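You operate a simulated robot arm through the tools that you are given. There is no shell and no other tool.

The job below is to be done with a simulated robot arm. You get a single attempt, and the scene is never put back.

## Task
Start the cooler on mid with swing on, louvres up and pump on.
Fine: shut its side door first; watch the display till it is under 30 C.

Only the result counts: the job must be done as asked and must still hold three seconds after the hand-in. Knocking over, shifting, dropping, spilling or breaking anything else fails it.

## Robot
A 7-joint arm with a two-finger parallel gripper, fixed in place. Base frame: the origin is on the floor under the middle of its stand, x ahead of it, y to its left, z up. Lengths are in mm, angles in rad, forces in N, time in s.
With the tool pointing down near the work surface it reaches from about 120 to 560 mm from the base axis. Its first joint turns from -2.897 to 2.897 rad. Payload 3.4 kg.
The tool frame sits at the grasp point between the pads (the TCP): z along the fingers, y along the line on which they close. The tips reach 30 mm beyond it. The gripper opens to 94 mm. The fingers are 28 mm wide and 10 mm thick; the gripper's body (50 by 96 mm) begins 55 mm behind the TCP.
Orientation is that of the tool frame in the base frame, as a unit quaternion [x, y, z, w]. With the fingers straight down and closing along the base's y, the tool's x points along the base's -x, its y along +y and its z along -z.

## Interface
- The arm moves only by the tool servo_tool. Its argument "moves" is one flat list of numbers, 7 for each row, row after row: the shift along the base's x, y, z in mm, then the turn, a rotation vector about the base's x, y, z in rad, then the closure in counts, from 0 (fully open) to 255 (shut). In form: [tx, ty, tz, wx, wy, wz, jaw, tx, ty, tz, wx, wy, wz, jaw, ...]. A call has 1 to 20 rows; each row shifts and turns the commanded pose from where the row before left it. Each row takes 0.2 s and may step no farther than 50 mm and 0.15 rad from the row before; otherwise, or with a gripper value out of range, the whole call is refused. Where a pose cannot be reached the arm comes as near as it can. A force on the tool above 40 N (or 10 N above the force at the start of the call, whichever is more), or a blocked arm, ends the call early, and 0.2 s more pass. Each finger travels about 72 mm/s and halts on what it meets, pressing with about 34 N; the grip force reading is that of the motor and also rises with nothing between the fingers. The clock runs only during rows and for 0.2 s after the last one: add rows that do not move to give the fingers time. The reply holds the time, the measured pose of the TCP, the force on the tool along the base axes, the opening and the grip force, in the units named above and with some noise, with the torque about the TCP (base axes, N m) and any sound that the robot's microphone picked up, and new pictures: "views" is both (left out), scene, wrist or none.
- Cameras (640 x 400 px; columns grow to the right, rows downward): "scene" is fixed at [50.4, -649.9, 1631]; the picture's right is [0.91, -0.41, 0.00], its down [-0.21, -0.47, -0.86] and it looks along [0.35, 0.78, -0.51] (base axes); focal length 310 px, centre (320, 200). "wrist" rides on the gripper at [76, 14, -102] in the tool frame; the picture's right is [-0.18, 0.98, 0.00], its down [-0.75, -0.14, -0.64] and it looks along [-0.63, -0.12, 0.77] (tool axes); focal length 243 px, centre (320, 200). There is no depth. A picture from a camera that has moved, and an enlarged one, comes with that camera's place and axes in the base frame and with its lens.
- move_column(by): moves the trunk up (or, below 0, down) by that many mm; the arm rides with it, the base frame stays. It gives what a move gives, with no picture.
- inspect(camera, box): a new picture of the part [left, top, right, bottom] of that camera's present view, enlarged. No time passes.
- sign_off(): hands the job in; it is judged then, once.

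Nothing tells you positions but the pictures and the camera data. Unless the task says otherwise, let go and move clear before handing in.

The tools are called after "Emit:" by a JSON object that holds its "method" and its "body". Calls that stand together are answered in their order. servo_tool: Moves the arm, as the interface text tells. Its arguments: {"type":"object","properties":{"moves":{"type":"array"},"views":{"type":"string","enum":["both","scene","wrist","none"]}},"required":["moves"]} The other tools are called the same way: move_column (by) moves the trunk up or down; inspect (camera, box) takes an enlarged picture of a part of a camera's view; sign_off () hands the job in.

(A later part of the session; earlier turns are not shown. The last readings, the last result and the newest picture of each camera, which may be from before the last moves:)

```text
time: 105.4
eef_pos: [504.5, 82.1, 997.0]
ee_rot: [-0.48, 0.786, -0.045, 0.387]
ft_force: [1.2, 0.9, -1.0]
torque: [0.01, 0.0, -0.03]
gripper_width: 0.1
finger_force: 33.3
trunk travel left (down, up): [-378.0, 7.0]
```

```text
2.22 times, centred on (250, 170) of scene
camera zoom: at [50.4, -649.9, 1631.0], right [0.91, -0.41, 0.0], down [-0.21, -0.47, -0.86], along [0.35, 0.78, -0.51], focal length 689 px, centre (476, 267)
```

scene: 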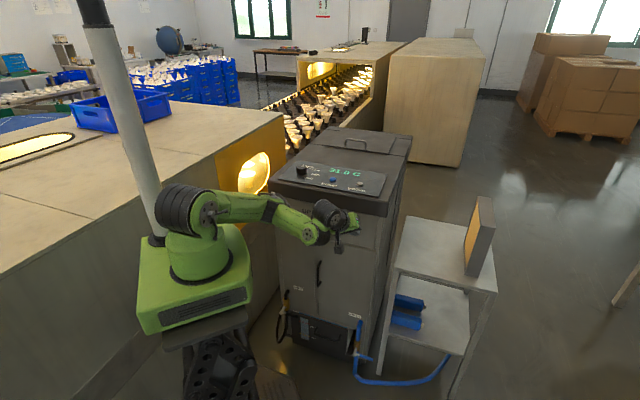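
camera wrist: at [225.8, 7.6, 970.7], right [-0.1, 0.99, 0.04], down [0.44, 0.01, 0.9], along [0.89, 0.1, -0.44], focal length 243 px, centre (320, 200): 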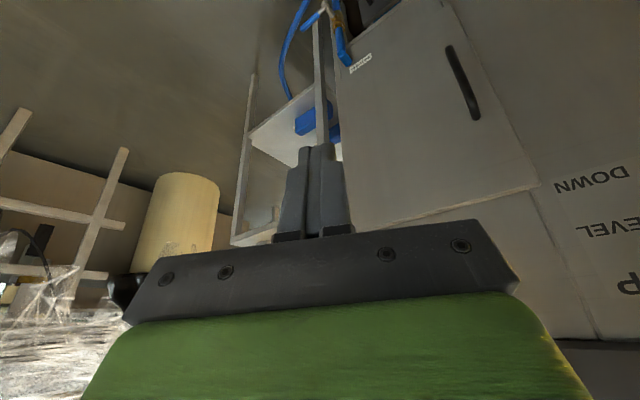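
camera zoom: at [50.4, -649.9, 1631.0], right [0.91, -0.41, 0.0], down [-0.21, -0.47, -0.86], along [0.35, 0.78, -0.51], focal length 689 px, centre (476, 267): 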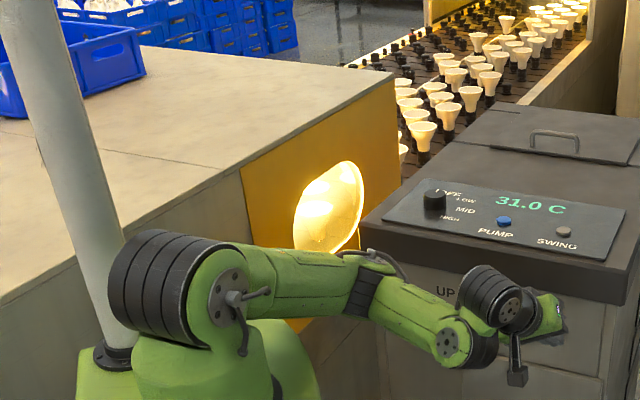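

The arm is now well extended and every row is reached. I'll raise it to panel clearance height here, right of the cooler's front, before swinging over.

Emit:
{"method": "servo_tool", "body": {"moves": [0, 0, 5, 0, 0, 0, 255, 0, 0, 10, 0, 0, 0, 255, 0, 0, 14, 0, 0, 0, 255, 0, 0, 16, 0, 0, 0, 255, 0, 0, 16, 0, 0, 0, 255, 0, 0, 16, 0, 0, 0, 255, 0, 0, 16, 0, 0, 0, 255, 0, 0, 16, 0, 0, 0, 255, 0, 0, 16, 0, 0, 0, 255, 0, 0, 16, 0, 0, 0, 255, 0, 0, 16, 0, 0, 0, 255, 0, 0, 14, 0, 0, 0, 255, 0, 0, 10, 0, 0, 0, 255, 0, 0, 5, 0, 0, 0, 255], "views": "both"}}

Emit:
{"method": "inspect", "body": {"camera": "scene", "box": [130, 40, 370, 240]}}

```text
time: 108.4
eef_pos: [506.9, 83.5, 1088.2]
ee_rot: [-0.48, 0.786, -0.046, 0.387]
ft_force: [0.5, -0.2, -0.2]
torque: [0.04, 0.0, -0.02]
gripper_width: 0.0
finger_force: 33.3
out of reach, approached as far as the arm can: row 8, 9, 10, 11, 12, 13, 14
trunk travel left (down, up): [-378.0, 7.0]
camera wrist: at [410.9, -0.2, 1110.2], right [-0.66, 0.67, -0.33], down [-0.13, 0.33, 0.93], along [0.74, 0.66, -0.13], focal length 243 px, centre (320, 200)
```

scene: 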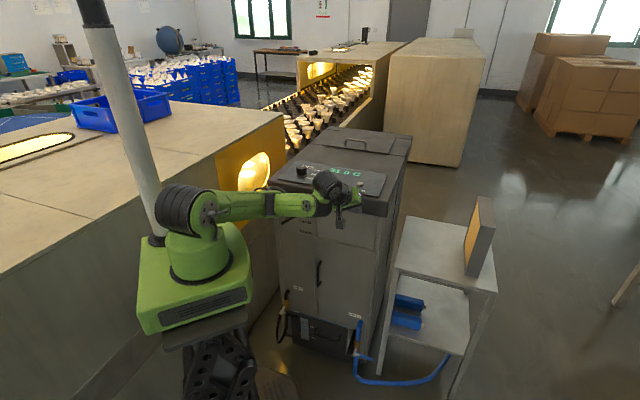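
wrist: 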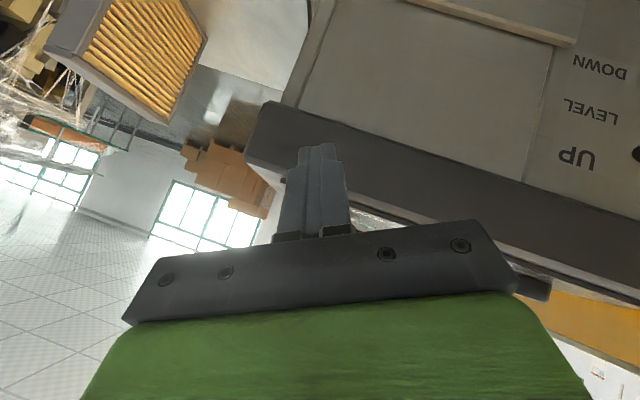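

```text
2.00 times, centred on (250, 140) of scene
camera zoom: at [50.4, -649.9, 1631.0], right [0.91, -0.41, 0.0], down [-0.21, -0.47, -0.86], along [0.35, 0.78, -0.51], focal length 620 px, centre (460, 320)
```

zoom: 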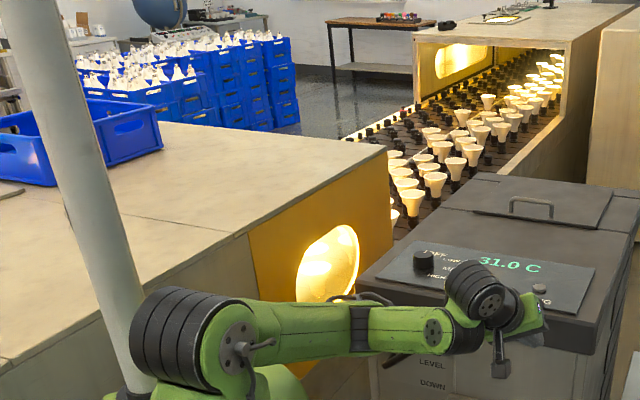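

The wrist is bent on its short side: its roll joint is turned half round, so the tool cannot point down while the arm is extended. I'll circle the tool direction outward and upward around the forearm axis in free air to unroll it, starting with the first half.

Emit:
{"method": "servo_tool", "body": {"moves": [2, 1.7, 3.6, 0.011, -0.018, 0.0025, 255, 3.9, 3.4, 7.25, 0.0219, -0.0361, 0.0051, 255, 3.9, 3.4, 7.25, 0.0219, -0.0361, 0.0051, 255, 3.9, 3.4, 7.25, 0.0219, -0.0361, 0.0051, 255, 3.9, 3.4, 7.25, 0.0219, -0.0361, 0.0051, 255, 3.9, 3.4, 7.25, 0.0219, -0.0361, 0.0051, 255, 3.9, 3.4, 7.25, 0.0219, -0.0361, 0.0051, 255, 3.9, 3.4, 7.25, 0.0219, -0.0361, 0.0051, 255, 3.1, -0.9, 8.8, 0.0163, -0.0406, -0.0101, 255, 3.1, -0.9, 8.8, 0.0163, -0.0406, -0.0101, 255, 3.1, -0.9, 8.8, 0.0163, -0.0406, -0.0101, 255, 3.1, -0.9, 8.8, 0.0163, -0.0406, -0.0101, 255, 3.1, -0.9, 8.8, 0.0163, -0.0406, -0.0101, 255, 3.1, -0.9, 8.8, 0.0163, -0.0406, -0.0101, 255, 3.1, -0.9, 8.8, 0.0163, -0.0406, -0.0101, 255, 3.1, -0.9, 8.8, 0.0163, -0.0406, -0.0101, 255], "views": "scene"}}

Emit:
{"method": "inspect", "body": {"camera": "scene", "box": [130, 20, 370, 220]}}

```text
time: 111.8
eef_pos: [560.1, 102.4, 1213.5]
ee_rot: [-0.374, 0.643, -0.086, 0.663]
ft_force: [-1.2, -0.3, -0.1]
torque: [0.01, -0.02, -0.03]
gripper_width: 0.0
finger_force: 33.0
trunk travel left (down, up): [-378.0, 7.0]
```

scene: 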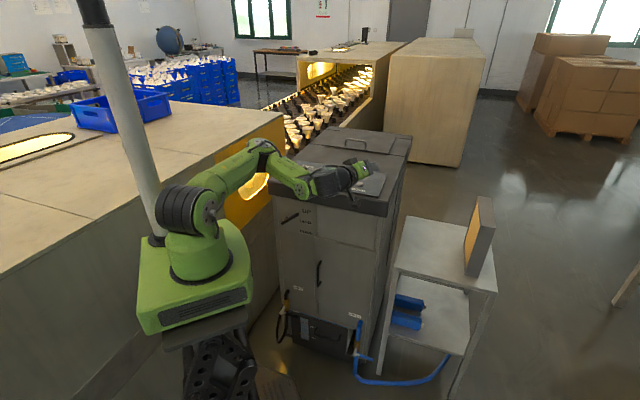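

```text
2.00 times, centred on (250, 120) of scene
camera zoom: at [50.4, -649.9, 1631.0], right [0.91, -0.41, 0.0], down [-0.21, -0.47, -0.86], along [0.35, 0.78, -0.51], focal length 620 px, centre (460, 360)
```

zoom: 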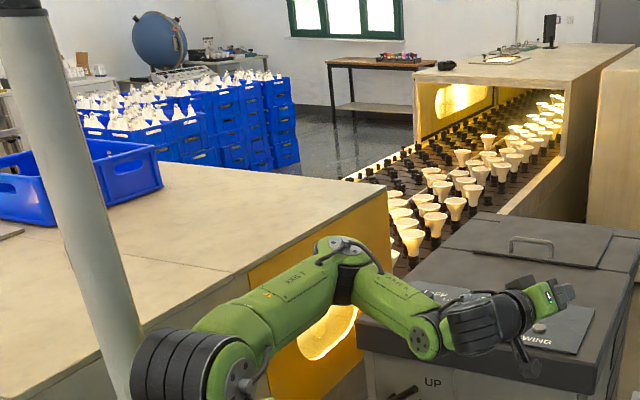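

All reached, and the elbow is now nicely up. I'll bring the tool back in line with the arm and then pitch it down the proper way.

Emit:
{"method": "servo_tool", "body": {"moves": [1, -4, 1, 0, -0.005, -0.02, 255, 1.9, -7.9, 2, 0.0005, -0.0099, -0.0387, 255, 1.9, -7.9, 2, 0.0005, -0.0099, -0.0387, 255, 1.9, -7.9, 2, 0.0005, -0.0099, -0.0387, 255, 1.9, -7.9, 2, 0.0005, -0.0099, -0.0387, 255, 1.9, -7.9, 2, 0.0005, -0.0099, -0.0387, 255, 1.9, -7.9, 2, 0.0005, -0.0099, -0.0387, 255, 1.9, -7.9, 2, 0.0005, -0.0099, -0.0387, 255, 1.9, -7.9, 2, 0.0005, -0.0099, -0.0387, 255, -1.5, 0, -6, -0.0015, 0.03, 0, 255, -3.1, -0.2, -11.7, -0.003, 0.058, 0, 255, -3.1, -0.2, -11.7, -0.003, 0.058, 0, 255, -3.1, -0.2, -11.7, -0.003, 0.058, 0, 255, -3.1, -0.2, -11.7, -0.003, 0.058, 0, 255, -3.1, -0.2, -11.7, -0.003, 0.058, 0, 255, -3.1, -0.2, -11.7, -0.003, 0.058, 0, 255, -3.1, -0.2, -11.7, -0.003, 0.058, 0, 255], "views": "scene"}}

Emit:
{"method": "inspect", "body": {"camera": "scene", "box": [130, 20, 370, 220]}}

```text
time: 115.4
eef_pos: [559.8, 23.0, 1161.6]
ee_rot: [-0.296, 0.782, -0.166, 0.523]
ft_force: [-0.5, 0.4, -0.1]
torque: [0.0, 0.03, -0.02]
gripper_width: 0.2
finger_force: 32.9
out of reach, approached as far as the arm can: row 11, 12, 13
trunk travel left (down, up): [-378.0, 7.0]
```

scene: 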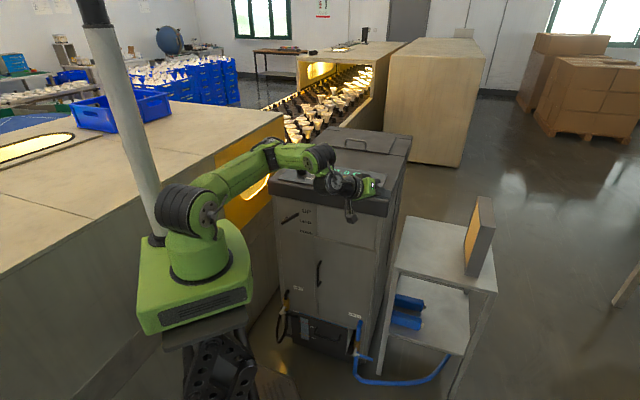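

```text
2.00 times, centred on (250, 120) of scene
camera zoom: at [50.4, -649.9, 1631.0], right [0.91, -0.41, 0.0], down [-0.21, -0.47, -0.86], along [0.35, 0.78, -0.51], focal length 620 px, centre (460, 360)
```

zoom: 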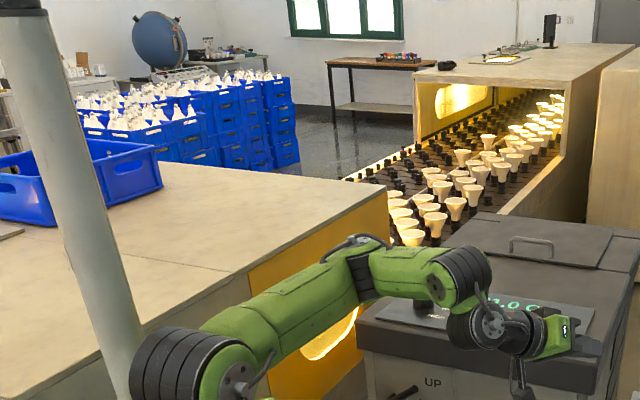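

The wrist is now in its proper configuration (elbow up, wrist above the hand). I'll keep pitching the tool down.

Emit:
{"method": "servo_tool", "body": {"moves": [-2.6, 0, -3, -0.0015, 0.03, 0, 255, -2.6, 0, -3, -0.0015, 0.03, 0, 255, -6.2, -0.3, -6, -0.003, 0.061, 0, 255, -6.8, -0.3, -5, -0.003, 0.061, 0, 255, -7.5, -0.4, -4.5, -0.003, 0.061, 0, 255, -8.1, -0.4, -4, -0.003, 0.061, 0, 255, -8.7, -0.5, -3.5, -0.003, 0.061, 0, 255, -9.2, -0.5, -3, -0.003, 0.061, 0, 255, -9.8, -0.5, -2.3, -0.003, 0.061, 0, 255, -10.3, -0.5, -1.7, -0.003, 0.061, 0, 255, -10.7, -0.5, -1, -0.003, 0.061, 0, 255], "views": "both"}}

Emit:
{"method": "inspect", "body": {"camera": "scene", "box": [130, 20, 370, 220]}}

```text
time: 117.8
eef_pos: [478.6, 19.0, 1124.9]
ee_rot: [-0.34, 0.9, -0.081, 0.26]
ft_force: [0.0, 0.3, -0.7]
torque: [0.04, -0.02, -0.02]
gripper_width: 0.0
finger_force: 33.2
trunk travel left (down, up): [-378.0, 7.0]
camera wrist: at [367.1, -23.2, 1174.7], right [-0.44, 0.86, -0.24], down [0.22, 0.37, 0.9], along [0.87, 0.35, -0.35], focal length 243 px, centre (320, 200)
```

scene: 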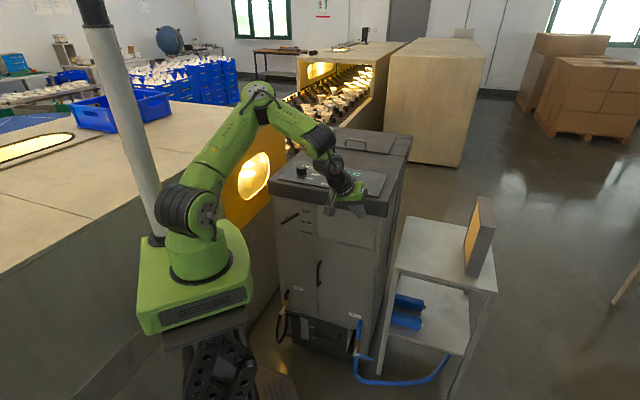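
wrist: 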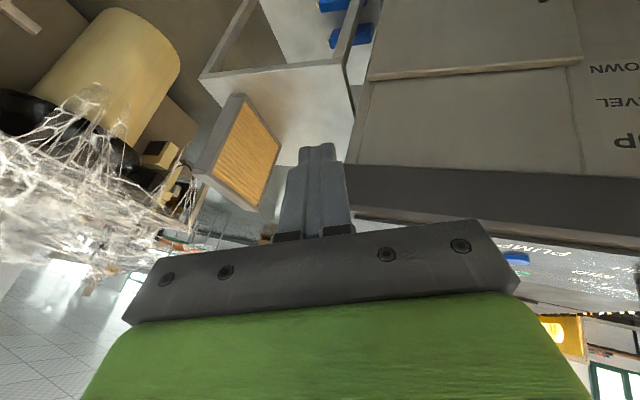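

```text
2.00 times, centred on (250, 120) of scene
camera zoom: at [50.4, -649.9, 1631.0], right [0.91, -0.41, 0.0], down [-0.21, -0.47, -0.86], along [0.35, 0.78, -0.51], focal length 620 px, centre (460, 360)
```

zoom: 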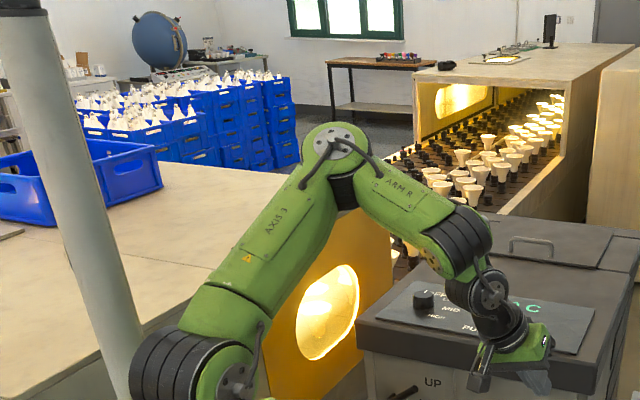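

The arm is back in a clean elbow-up posture. I'll swing the tool round towards the panel, staying high and in front of the lid, and turn the camera behind the tool.

Emit:
{"method": "servo_tool", "body": {"moves": [-1, 4, 4, 0.006, 0.002, 0.001, 255, -3, 10, 8, 0.012, 0.005, 0.003, 255, -5, 17, 9, 0.019, 0.008, 0.004, 255, -5, 18, 9, 0.019, 0.008, 0.004, 255, -5, 18, 8, 0.019, 0.008, 0.004, 255, -5, 18, 7, 0.019, 0.008, 0.004, 255, -5, 18, 6, 0.019, 0.008, 0.004, 255, -5, 18, 5, 0.019, 0.008, 0.004, 255, -5, 18, 4, 0.019, 0.008, 0.004, 255, -5, 18, 3, 0.019, 0.008, 0.004, 255, -5, 18, 2, 0.019, 0.008, 0.004, 255, -5, 18, 0, 0.019, 0.008, 0.004, 255, -5, 18, 0, 0.019, 0.008, 0.004, 255, -5, 18, 0, 0.019, 0.008, 0.004, 255, -5, 18, 0, 0.019, 0.008, 0.004, 255, -5, 17, 0, 0.019, 0.008, 0.004, 255, -3, 10, 0, 0.012, 0.004, 0.004, 255, -1, 4, 0, 0.006, 0.002, 0.002, 255], "views": "both"}}

```text
time: 121.6
eef_pos: [400.9, 297.3, 1189.6]
ee_rot: [-0.33, 0.905, 0.084, 0.254]
ft_force: [-0.2, -0.7, 0.2]
torque: [0.02, 0.0, -0.02]
gripper_width: 0.0
finger_force: 32.8
trunk travel left (down, up): [-378.0, 7.0]
camera wrist: at [299.6, 232.8, 1236.4], right [-0.51, 0.86, 0.08], down [0.32, 0.1, 0.94], along [0.8, 0.51, -0.33], focal length 243 px, centre (320, 200)
```

scene: 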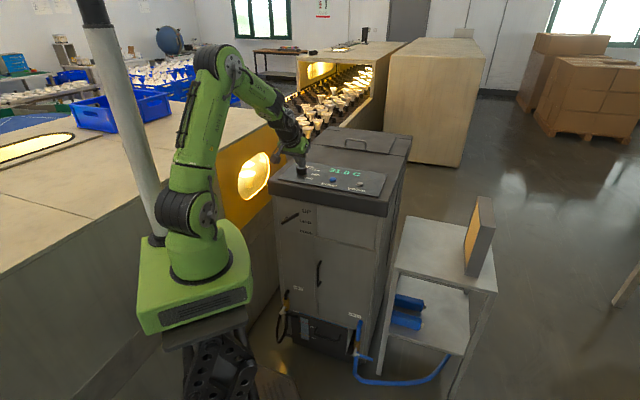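
wrist: 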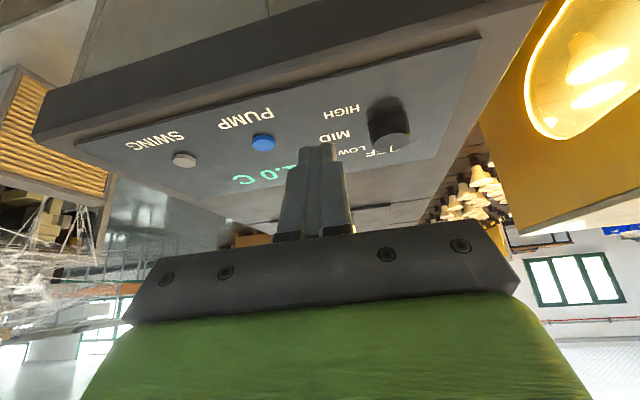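

The panel is now in clear view from the wrist. I'll enlarge it to fix the positions of the knob and buttons.

Emit:
{"method": "inspect", "body": {"camera": "wrist", "box": [60, 60, 260, 200]}}

Emit:
{"method": "inspect", "body": {"camera": "wrist", "box": [300, 70, 460, 180]}}

Emit:
{"method": "inspect", "body": {"camera": "scene", "box": [280, 150, 400, 225]}}

Emit:
{"method": "inspect", "body": {"camera": "scene", "box": [270, 190, 400, 360]}}

```text
2.86 times, centred on (160, 130) of wrist
camera zoom: at [299.6, 232.8, 1236.4], right [-0.51, 0.86, 0.08], down [0.32, 0.1, 0.94], along [0.8, 0.51, -0.33], focal length 693 px, centre (777, 400)
```

zoom: 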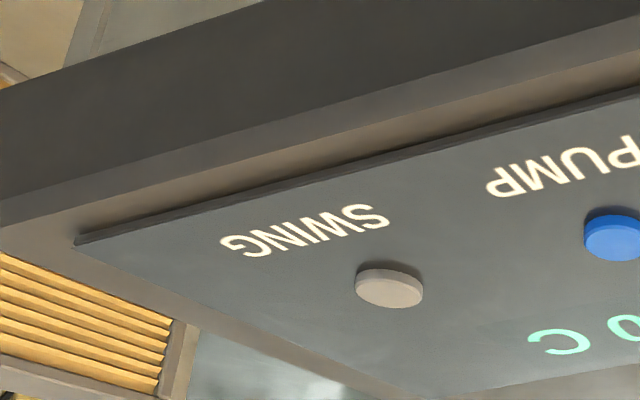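

```text
3.64 times, centred on (380, 125) of wrist
camera zoom: at [299.6, 232.8, 1236.4], right [-0.51, 0.86, 0.08], down [0.32, 0.1, 0.94], along [0.8, 0.51, -0.33], focal length 882 px, centre (102, 473)
```

zoom: 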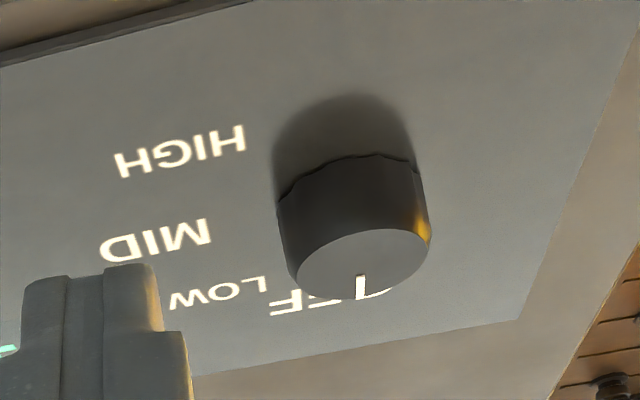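

```text
5.33 times, centred on (340, 188) of scene
camera zoom: at [50.4, -649.9, 1631.0], right [0.91, -0.41, 0.0], down [-0.21, -0.47, -0.86], along [0.35, 0.78, -0.51], focal length 1654 px, centre (213, 267)
```

zoom: 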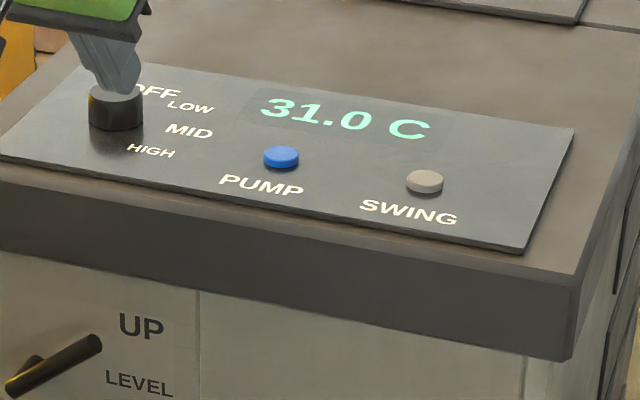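

```text
2.35 times, centred on (335, 275) of scene
camera zoom: at [50.4, -649.9, 1631.0], right [0.91, -0.41, 0.0], down [-0.21, -0.47, -0.86], along [0.35, 0.78, -0.51], focal length 730 px, centre (285, 24)
```

zoom: 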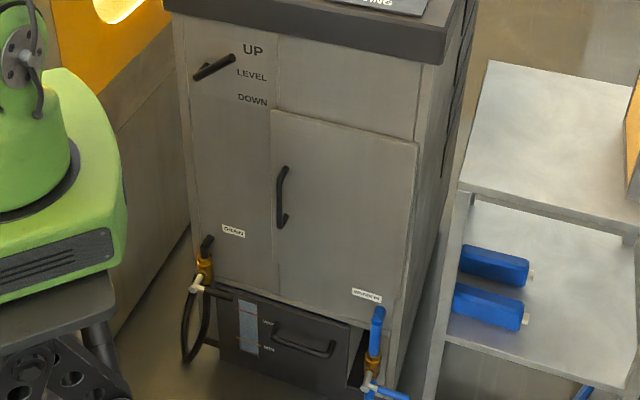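

Both cameras agree: PUMP at about (537, 313, 1082), SWING at (613, 237, 1081), knob top centre at (455, 433, 1095) with about 41 mm diameter, panel surface at z≈1074. OFF, LOW, MID and HIGH are spaced roughly 45° clockwise. I'll move above PUMP first.

Emit:
{"method": "servo_tool", "body": {"moves": [5, 0.5, -1, 0, 0, 0, 255, 11, 1, -2, 0, 0, 0, 255, 16, 2, -4, 0, 0, 0, 255, 18, 2, -4, 0, 0, 0, 255, 18, 2, -5, 0, 0, 0, 255, 18, 2, -5, 0, 0, 0, 255, 18, 2, -5, 0, 0, 0, 255, 15, 1.5, -4, 0, 0, 0, 255, 9, 1, -2, 0, 0, 0, 255, 5, 0.4, -1, 0, 0, 0, 255], "views": "both"}}

Emit:
{"method": "inspect", "body": {"camera": "scene", "box": [290, 130, 410, 225]}}

```text
time: 123.8
eef_pos: [533.0, 312.4, 1155.6]
ee_rot: [-0.33, 0.905, 0.084, 0.254]
ft_force: [0.1, 0.4, 0.7]
torque: [0.0, -0.04, 0.01]
gripper_width: 0.2
finger_force: 33.5
trunk travel left (down, up): [-378.0, 7.0]
camera wrist: at [432.4, 247.2, 1203.3], right [-0.51, 0.86, 0.08], down [0.32, 0.1, 0.94], along [0.8, 0.51, -0.33], focal length 243 px, centre (320, 200)
```

scene: 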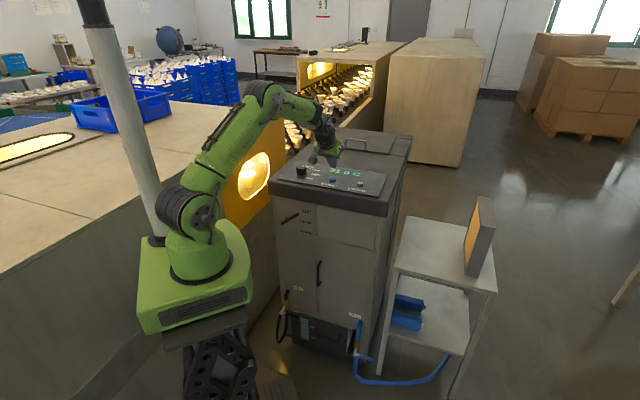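
wrist: 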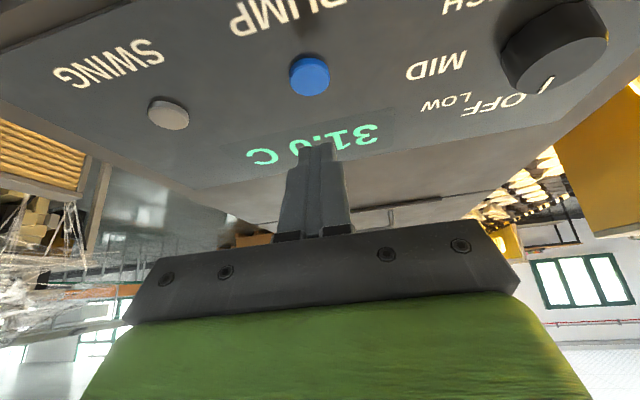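

```text
4.21 times, centred on (350, 178) of scene
camera zoom: at [50.4, -649.9, 1631.0], right [0.91, -0.41, 0.0], down [-0.21, -0.47, -0.86], along [0.35, 0.78, -0.51], focal length 1306 px, centre (194, 295)
```

zoom: 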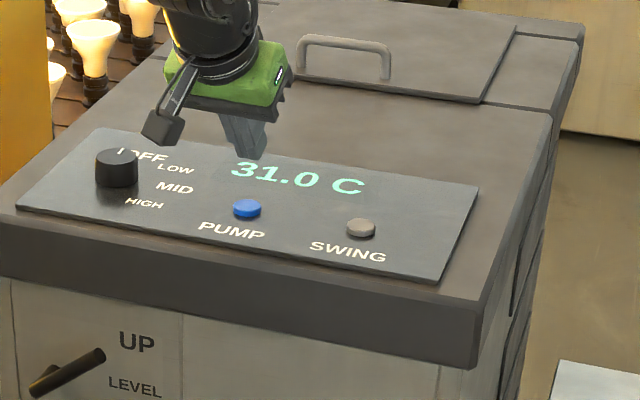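

I'll descend to just above the PUMP button and check the alignment.

Emit:
{"method": "servo_tool", "body": {"moves": [-2, -1.5, -5, 0, 0, 0, 255, -2, -1.5, -8, 0, 0, 0, 255, -2, -2, -8, 0, 0, 0, 255, 0, 0, -6, 0, 0, 0, 255, 0, 0, -5, 0, 0, 0, 255], "views": "both"}}

Emit:
{"method": "inspect", "body": {"camera": "scene", "box": [310, 150, 390, 210]}}

Emit:
{"method": "inspect", "body": {"camera": "wrist", "box": [240, 40, 400, 250]}}

```text
time: 125.0
eef_pos: [526.8, 306.7, 1123.3]
ee_rot: [-0.33, 0.905, 0.084, 0.253]
ft_force: [-0.4, -0.6, -1.5]
torque: [-0.02, -0.05, 0.03]
gripper_width: 0.0
finger_force: 33.4
trunk travel left (down, up): [-378.0, 7.0]
camera wrist: at [425.1, 242.6, 1171.4], right [-0.51, 0.86, 0.08], down [0.32, 0.1, 0.94], along [0.8, 0.51, -0.33], focal length 243 px, centre (320, 200)
```

scene: 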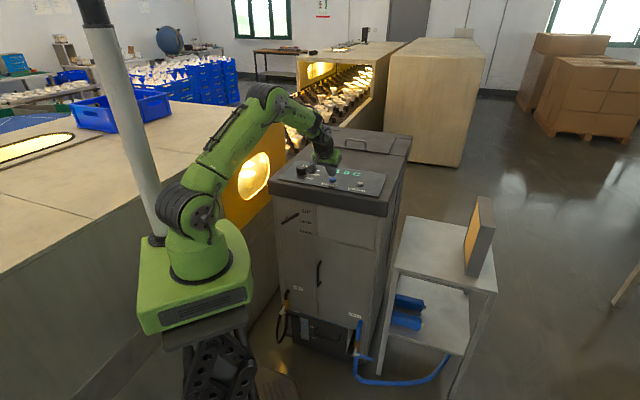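
wrist: 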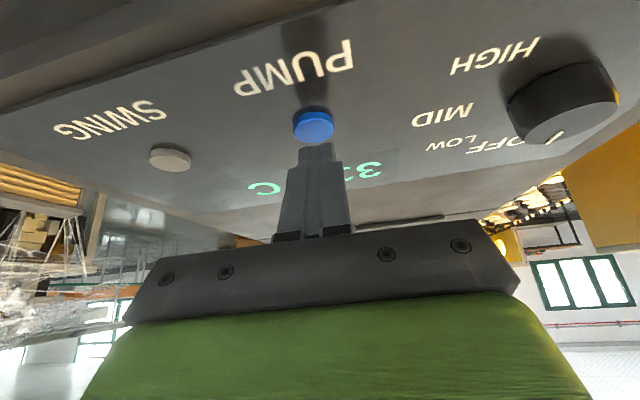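

```text
6.67 times, centred on (350, 180) of scene
camera zoom: at [50.4, -649.9, 1631.0], right [0.91, -0.41, 0.0], down [-0.21, -0.47, -0.86], along [0.35, 0.78, -0.51], focal length 2068 px, centre (120, 333)
```

zoom: 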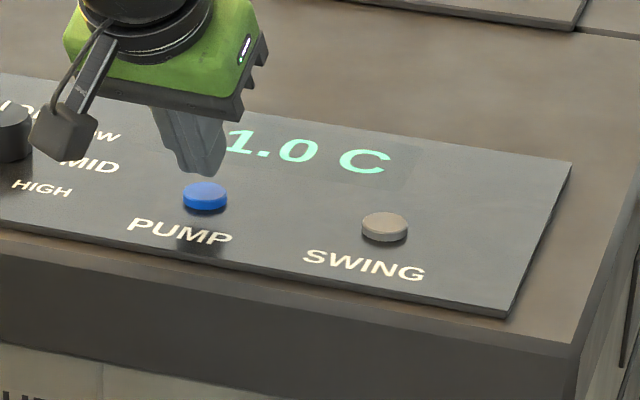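

```text
1.90 times, centred on (320, 145) of wrist
camera zoom: at [425.1, 242.6, 1171.4], right [-0.51, 0.86, 0.08], down [0.32, 0.1, 0.94], along [0.8, 0.51, -0.33], focal length 462 px, centre (320, 305)
```

zoom: 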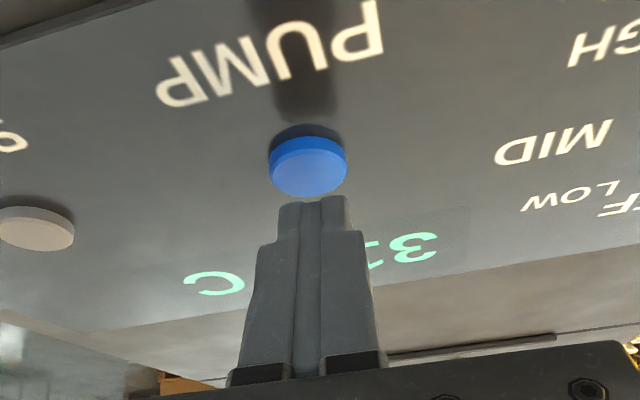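

The tip is lined up over the button. I'll lower in small steps to feel contact.

Emit:
{"method": "servo_tool", "body": {"moves": [0, 0, -3, 0, 0, 0, 255, 0, 0, -3, 0, 0, 0, 255, 0, 0, -2, 0, 0, 0, 255, 0, 0, -2, 0, 0, 0, 255], "views": "scene"}}

Emit:
{"method": "inspect", "body": {"camera": "scene", "box": [310, 150, 390, 210]}}

```text
time: 126.0
eef_pos: [527.1, 307.2, 1114.0]
ee_rot: [-0.331, 0.905, 0.084, 0.254]
ft_force: [0.5, -0.3, 0.3]
torque: [0.02, -0.03, 0.0]
gripper_width: 0.0
finger_force: 33.2
trunk travel left (down, up): [-378.0, 7.0]
```

scene: 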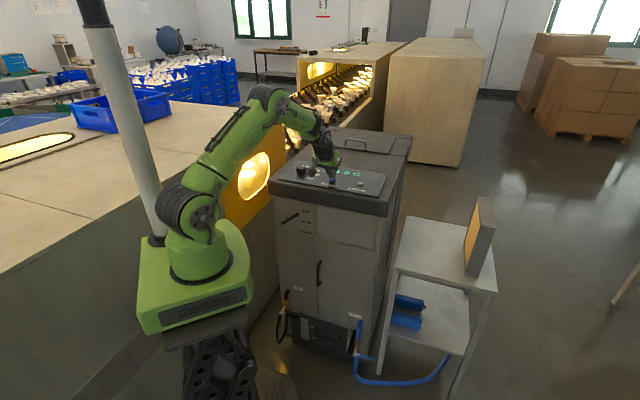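

```text
6.67 times, centred on (350, 180) of scene
camera zoom: at [50.4, -649.9, 1631.0], right [0.91, -0.41, 0.0], down [-0.21, -0.47, -0.86], along [0.35, 0.78, -0.51], focal length 2068 px, centre (120, 333)
```

zoom: 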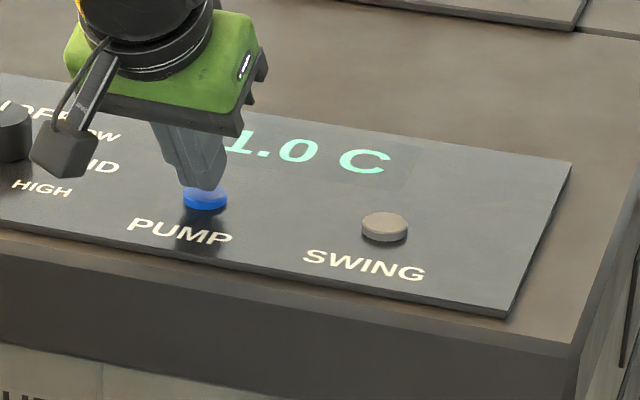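

Emit:
{"method": "servo_tool", "body": {"moves": [0, 0, -1.5, 0, 0, 0, 255, 0, 0, -1.5, 0, 0, 0, 255, 0, 0, -1.5, 0, 0, 0, 255], "views": "none"}}

Emit:
{"method": "inspect", "body": {"camera": "scene", "box": [310, 150, 390, 210]}}

```text
time: 126.8
eef_pos: [526.0, 307.8, 1108.8]
ee_rot: [-0.33, 0.905, 0.085, 0.255]
ft_force: [0.5, -0.4, 5.3]
torque: [0.03, -0.07, 0.01]
gripper_width: 0.0
finger_force: 32.9
trunk travel left (down, up): [-378.0, 7.0]
heard: click
```

```text
6.67 times, centred on (350, 180) of scene
camera zoom: at [50.4, -649.9, 1631.0], right [0.91, -0.41, 0.0], down [-0.21, -0.47, -0.86], along [0.35, 0.78, -0.51], focal length 2068 px, centre (120, 333)
```

zoom: 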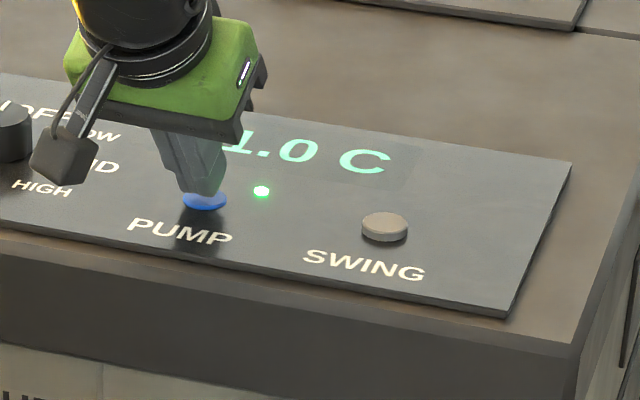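

A click, and a green light has come on beside PUMP, so the pump is on. I'll lift off and go over to SWING.

Emit:
{"method": "servo_tool", "body": {"moves": [0, 0, 4, 0, 0, 0, 255, 0, 0, 8, 0, 0, 0, 255, 0, 0, 10, 0, 0, 0, 255, 3, -3, 10, 0, 0, 0, 255, 8, -8, 4, 0, 0, 0, 255, 12, -12, 0, 0, 0, 0, 255, 13, -13, 0, 0, 0, 0, 255, 13, -13, 0, 0, 0, 0, 255, 12, -13, 0, 0, 0, 0, 255, 9, -9, -4, 0, 0, 0, 255, 5, -5, -8, 0, 0, 0, 255], "views": "both"}}

Emit:
{"method": "inspect", "body": {"camera": "scene", "box": [280, 145, 400, 220]}}

Emit:
{"method": "inspect", "body": {"camera": "wrist", "box": [240, 40, 400, 250]}}

```text
time: 129.2
eef_pos: [600.9, 231.3, 1133.2]
ee_rot: [-0.33, 0.905, 0.085, 0.254]
ft_force: [-0.5, 1.0, -0.3]
torque: [-0.01, -0.01, 0.01]
gripper_width: 0.0
finger_force: 32.8
trunk travel left (down, up): [-378.0, 7.0]
camera wrist: at [500.8, 166.5, 1180.5], right [-0.51, 0.86, 0.08], down [0.32, 0.1, 0.94], along [0.8, 0.51, -0.33], focal length 243 px, centre (320, 200)
```

scene: 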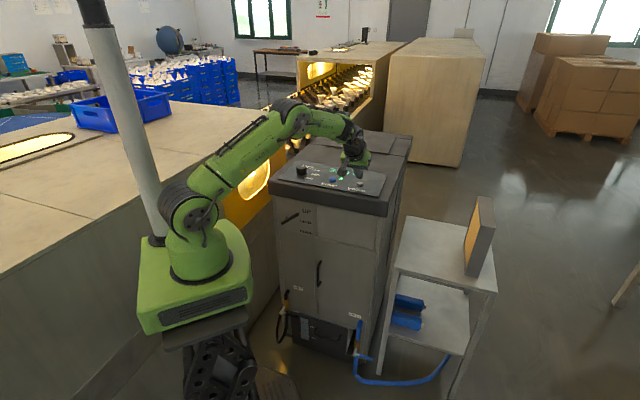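
wrist: 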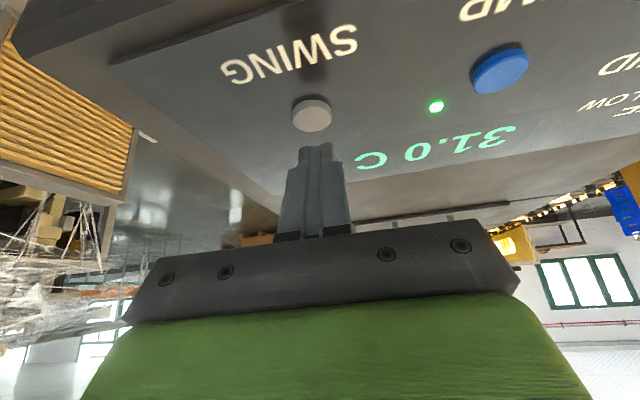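

```text
5.33 times, centred on (340, 182) of scene
camera zoom: at [50.4, -649.9, 1631.0], right [0.91, -0.41, 0.0], down [-0.21, -0.47, -0.86], along [0.35, 0.78, -0.51], focal length 1654 px, centre (213, 293)
```

zoom: 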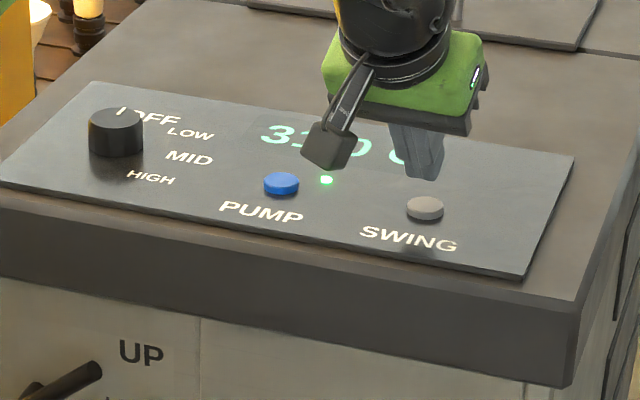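

```text
1.90 times, centred on (320, 145) of wrist
camera zoom: at [500.8, 166.5, 1180.5], right [-0.51, 0.86, 0.08], down [0.32, 0.1, 0.94], along [0.8, 0.51, -0.33], focal length 462 px, centre (320, 305)
```

zoom: 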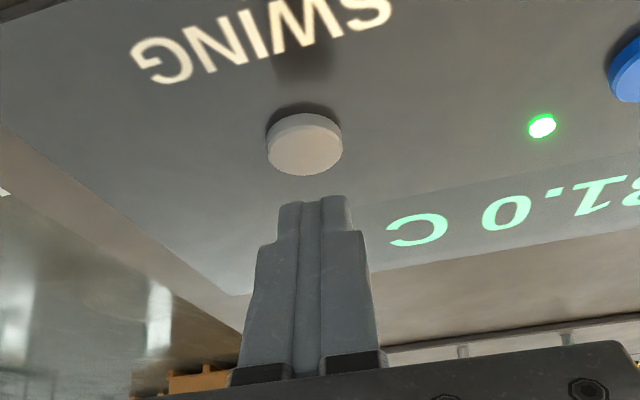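

Emit:
{"method": "servo_tool", "body": {"moves": [1.5, 0.5, -4, 0, 0, 0, 255, 1.5, 0.5, -6, 0, 0, 0, 255, 0, 0, -5, 0, 0, 0, 255, 0, 0, -3, 0, 0, 0, 255, 0, 0, -2, 0, 0, 0, 255, 0, 0, -1.5, 0, 0, 0, 255], "views": "none"}}

Emit:
{"method": "inspect", "body": {"camera": "scene", "box": [310, 150, 390, 210]}}

```text
time: 130.6
eef_pos: [605.9, 230.9, 1113.9]
ee_rot: [-0.33, 0.905, 0.084, 0.255]
ft_force: [1.7, 0.4, 2.4]
torque: [0.0, -0.01, -0.02]
gripper_width: 0.0
finger_force: 33.1
trunk travel left (down, up): [-378.0, 7.0]
heard: click
```

```text
6.67 times, centred on (350, 180) of scene
camera zoom: at [50.4, -649.9, 1631.0], right [0.91, -0.41, 0.0], down [-0.21, -0.47, -0.86], along [0.35, 0.78, -0.51], focal length 2068 px, centre (120, 333)
```

zoom: 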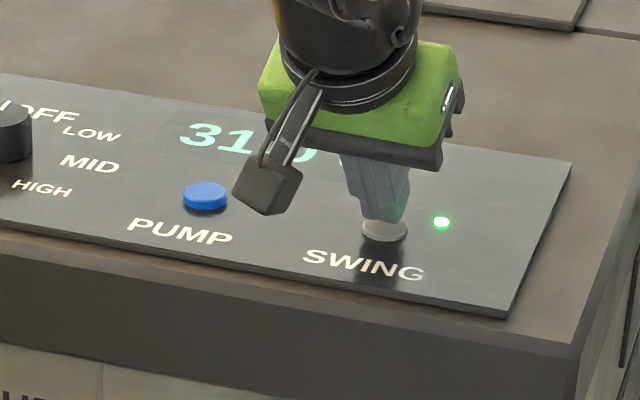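

Click again, and the SWING light is on. I'll lift clear and move above the knob, opening the fingers to about 64 mm and reducing the tilt.

Emit:
{"method": "servo_tool", "body": {"moves": [0, 0, 4, 0, 0, 0, 255, 0, 0, 10, 0, 0, 0, 255, 0, 0, 14, 0, 0, 0, 255, -4, 5, 14, -0.006, 0.005, 0.018, 255, -9, 11, 10, -0.012, 0.0108, 0.0377, 200, -12, 15, 4, -0.012, 0.0108, 0.0377, 150, -13, 16, 0, -0.012, 0.0108, 0.0377, 100, -13, 16, 0, -0.012, 0.0108, 0.0377, 80, -13, 16, 0, -0.012, 0.0108, 0.0377, 80, -13, 16, 0, -0.012, 0.0108, 0.0377, 80, -13, 16, 0, -0.012, 0.0108, 0.0377, 80, -13, 16, 0, -0.012, 0.0108, 0.0377, 80, -13, 16, 0, -0.012, 0.0108, 0.0377, 80, -13, 16, 0, -0.012, 0.0108, 0.0377, 80, -13, 16, 0, -0.012, 0.0108, 0.0377, 80, -9, 11, 0, -0.006, 0.005, 0.018, 80, -4, 5, 0, 0, 0, 0, 80], "views": "both"}}

Emit:
{"method": "inspect", "body": {"camera": "scene", "box": [280, 145, 400, 220]}}

Emit:
{"method": "inspect", "body": {"camera": "wrist", "box": [160, 0, 480, 250]}}

```text
time: 134.2
eef_pos: [449.9, 422.6, 1166.9]
ee_rot: [-0.536, 0.826, 0.095, 0.146]
ft_force: [-0.3, 0.6, -0.3]
torque: [-0.03, 0.01, -0.02]
gripper_width: 64.4
finger_force: 0.0
trunk travel left (down, up): [-378.0, 7.0]
camera wrist: at [392.3, 330.9, 1236.1], right [-0.83, 0.56, 0.06], down [0.33, 0.39, 0.86], along [0.46, 0.73, -0.5], focal length 243 px, centre (320, 200)
```

scene: 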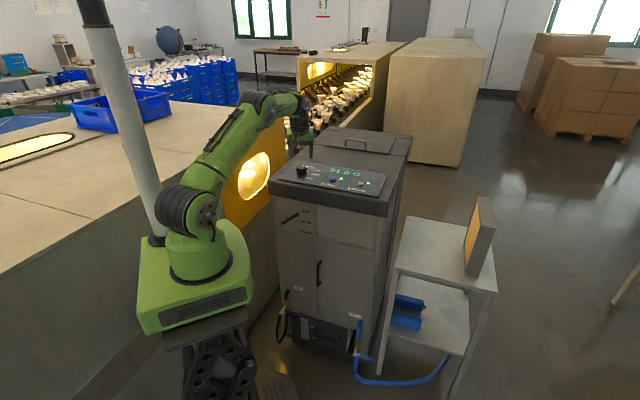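
wrist: 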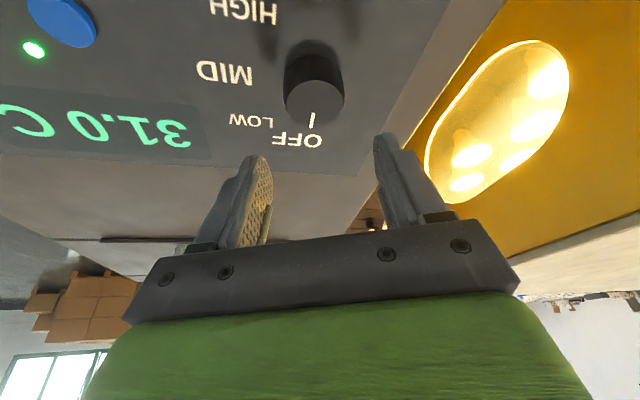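

```text
5.33 times, centred on (340, 182) of scene
camera zoom: at [50.4, -649.9, 1631.0], right [0.91, -0.41, 0.0], down [-0.21, -0.47, -0.86], along [0.35, 0.78, -0.51], focal length 1654 px, centre (213, 293)
```

zoom: 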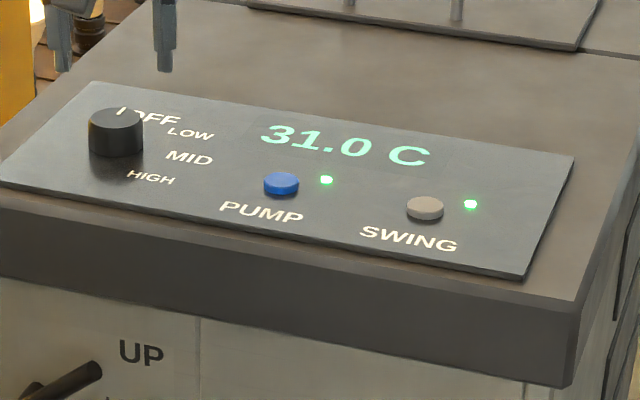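

```text
1.60 times, centred on (320, 125) of wrist
camera zoom: at [392.3, 330.9, 1236.1], right [-0.83, 0.56, 0.06], down [0.33, 0.39, 0.86], along [0.46, 0.73, -0.5], focal length 388 px, centre (320, 320)
```

zoom: 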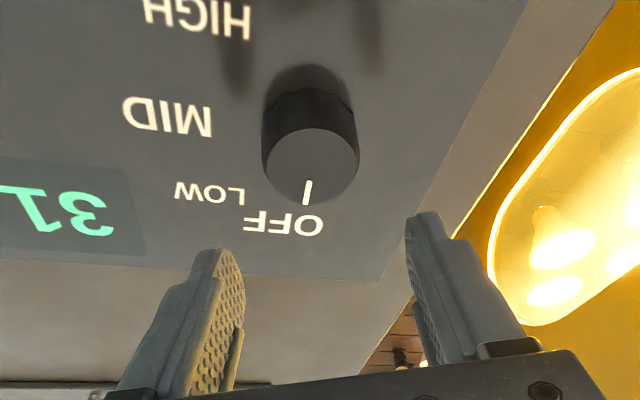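

Both lights are on, and the knob's pointer is at OFF. I'll lower the open fingers around the knob.

Emit:
{"method": "servo_tool", "body": {"moves": [-1, -2, -5, 0, 0, 0, 80, -1, -2.5, -10, 0, 0, 0, 80, 0, 0, -12, 0, 0, 0, 80, 0, 0, -12, 0, 0, 0, 80, 0, 0, -8, 0, 0, 0, 80, 0, 0, -4, 0, 0, 0, 80], "views": "both"}}

Emit:
{"method": "inspect", "body": {"camera": "wrist", "box": [160, 60, 480, 260]}}

Emit:
{"method": "inspect", "body": {"camera": "scene", "box": [270, 130, 370, 205]}}

```text
time: 135.6
eef_pos: [446.5, 417.9, 1116.6]
ee_rot: [-0.536, 0.826, 0.095, 0.147]
ft_force: [0.6, 0.8, 0.2]
torque: [-0.02, 0.01, 0.01]
gripper_width: 64.4
finger_force: 0.1
trunk travel left (down, up): [-378.0, 7.0]
camera wrist: at [389.8, 326.1, 1186.2], right [-0.83, 0.56, 0.06], down [0.33, 0.39, 0.86], along [0.46, 0.73, -0.5], focal length 243 px, centre (320, 200)
```

scene: 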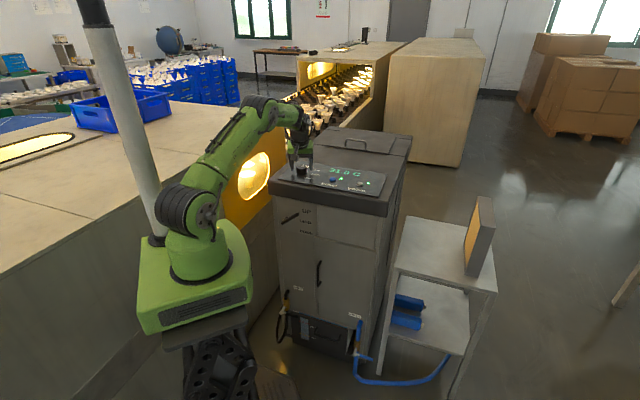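
wrist: 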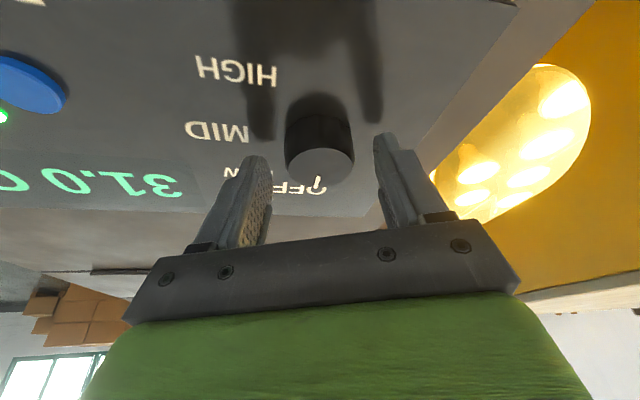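

```text
2.00 times, centred on (320, 160) of wrist
camera zoom: at [389.8, 326.1, 1186.2], right [-0.83, 0.56, 0.06], down [0.33, 0.39, 0.86], along [0.46, 0.73, -0.5], focal length 485 px, centre (320, 280)
```

zoom: 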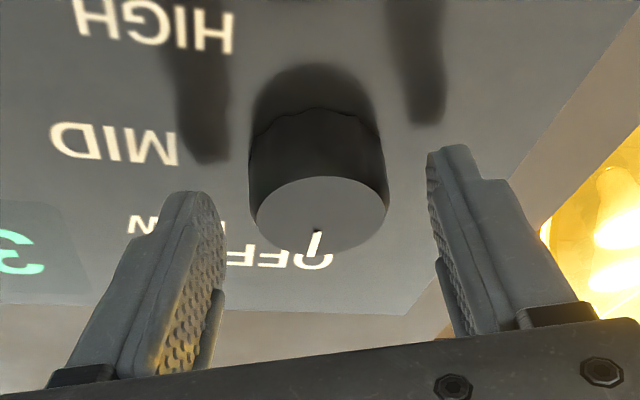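

```text
5.33 times, centred on (320, 168) of scene
camera zoom: at [50.4, -649.9, 1631.0], right [0.91, -0.41, 0.0], down [-0.21, -0.47, -0.86], along [0.35, 0.78, -0.51], focal length 1654 px, centre (320, 373)
```

zoom: 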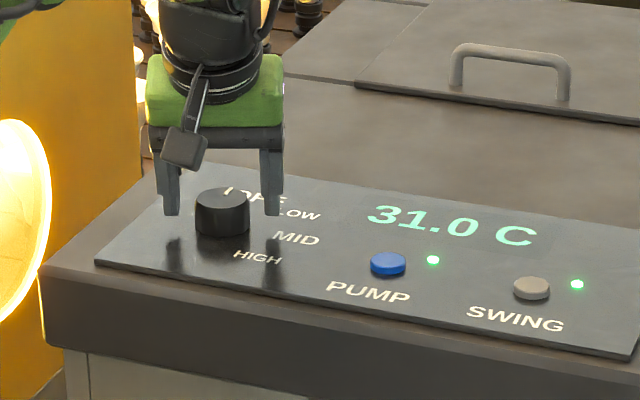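

The fingers straddle the knob evenly (centre about (451, 426)). I'll go down a few millimetres and close on it.

Emit:
{"method": "servo_tool", "body": {"moves": [0, 0, -2, 0, 0, 0, 80, 0, 0, -2, 0, 0, 0, 80, 0, 0, 0, 0, 0, 0, 120, 0, 0, 0, 0, 0, 0, 160, 0, 0, 0, 0, 0, 0, 255, 0, 0, 0, 0, 0, 0, 255, 0, 0, 0, 0, 0, 0, 255], "views": "wrist"}}

Emit:
{"method": "inspect", "body": {"camera": "scene", "box": [270, 130, 370, 205]}}

```text
time: 137.2
eef_pos: [447.2, 418.2, 1114.0]
ee_rot: [-0.536, 0.826, 0.095, 0.145]
ft_force: [-0.7, 0.1, 0.4]
torque: [-0.09, -0.38, 0.03]
gripper_width: 41.5
finger_force: 45.2
trunk travel left (down, up): [-378.0, 7.0]
camera wrist: at [389.6, 326.3, 1182.1], right [-0.83, 0.56, 0.06], down [0.33, 0.39, 0.86], along [0.46, 0.73, -0.5], focal length 243 px, centre (320, 200)
```

wrist: 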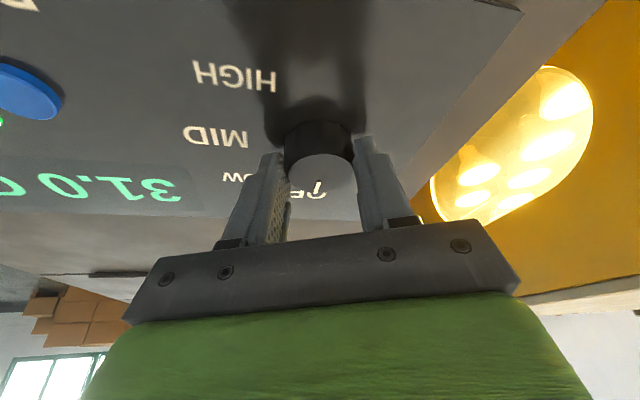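

```text
5.33 times, centred on (320, 168) of scene
camera zoom: at [50.4, -649.9, 1631.0], right [0.91, -0.41, 0.0], down [-0.21, -0.47, -0.86], along [0.35, 0.78, -0.51], focal length 1654 px, centre (320, 373)
```

zoom: 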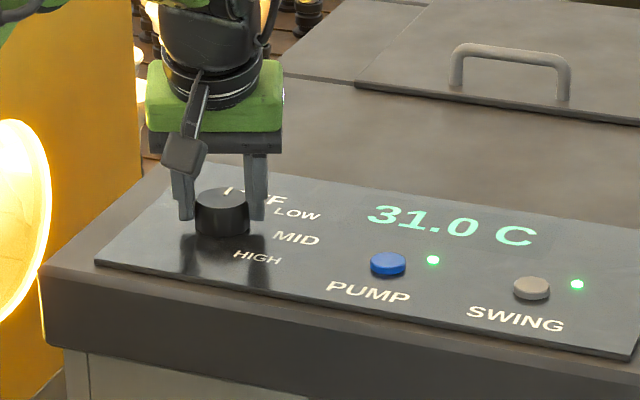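

The knob is held (41.5 mm). I'll start turning it clockwise about its own axis.

Emit:
{"method": "servo_tool", "body": {"moves": [-0.2, 0.1, 0, 0, 0, -0.025, 255, -0.2, 0.1, 0, 0, 0, -0.025, 255, -0.36, 0.25, 0, 0, 0, -0.05, 255, -0.36, 0.28, 0, 0, 0, -0.05, 255, -0.35, 0.29, 0, 0, 0, -0.05, 255, -0.33, 0.3, 0, 0, 0, -0.05, 255, -0.31, 0.33, 0, 0, 0, -0.05, 255, -0.3, 0.34, 0, 0, 0, -0.05, 255, -0.28, 0.34, 0, 0, 0, -0.05, 255], "views": "wrist"}}

Emit:
{"method": "inspect", "body": {"camera": "wrist", "box": [200, 60, 420, 240]}}

Emit:
{"method": "inspect", "body": {"camera": "scene", "box": [280, 150, 360, 205]}}

```text
time: 139.2
eef_pos: [445.2, 419.9, 1113.2]
ee_rot: [-0.361, 0.917, 0.064, 0.161]
ft_force: [-3.6, -5.2, -5.7]
torque: [-0.1, -0.4, -0.01]
gripper_width: 41.4
finger_force: 45.0
trunk travel left (down, up): [-378.0, 7.0]
camera wrist: at [356.2, 357.4, 1182.4], right [-0.54, 0.84, 0.06], down [0.45, 0.23, 0.86], along [0.71, 0.5, -0.5], focal length 243 px, centre (320, 200)
```

wrist: 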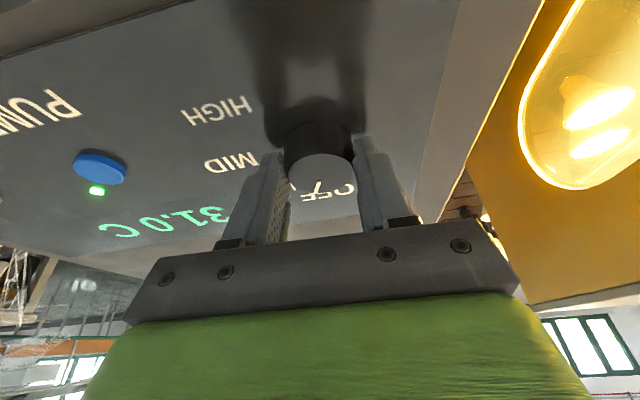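

```text
2.22 times, centred on (310, 150) of wrist
camera zoom: at [356.2, 357.4, 1182.4], right [-0.54, 0.84, 0.06], down [0.45, 0.23, 0.86], along [0.71, 0.5, -0.5], focal length 539 px, centre (342, 311)
```

zoom: 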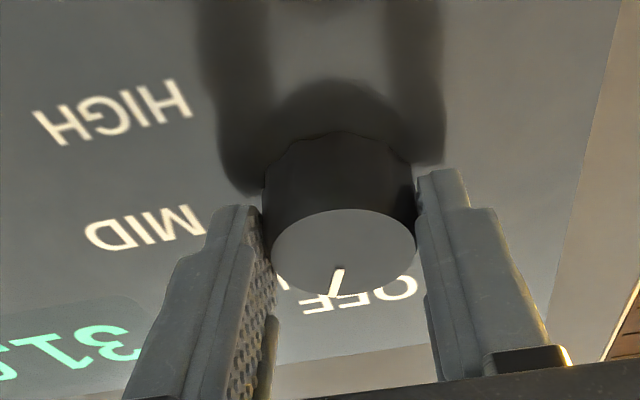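

```text
7.27 times, centred on (320, 178) of scene
camera zoom: at [50.4, -649.9, 1631.0], right [0.91, -0.41, 0.0], down [-0.21, -0.47, -0.86], along [0.35, 0.78, -0.51], focal length 2256 px, centre (320, 364)
```

zoom: 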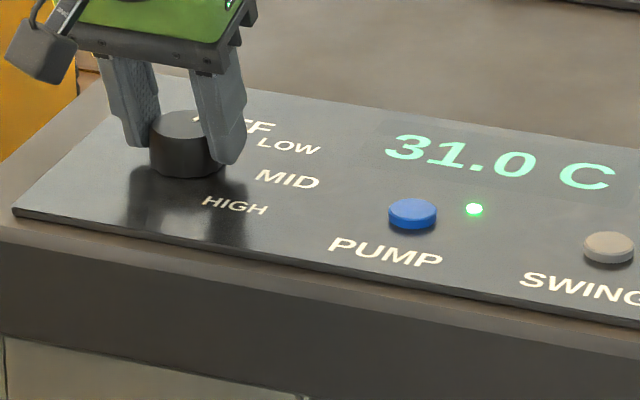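

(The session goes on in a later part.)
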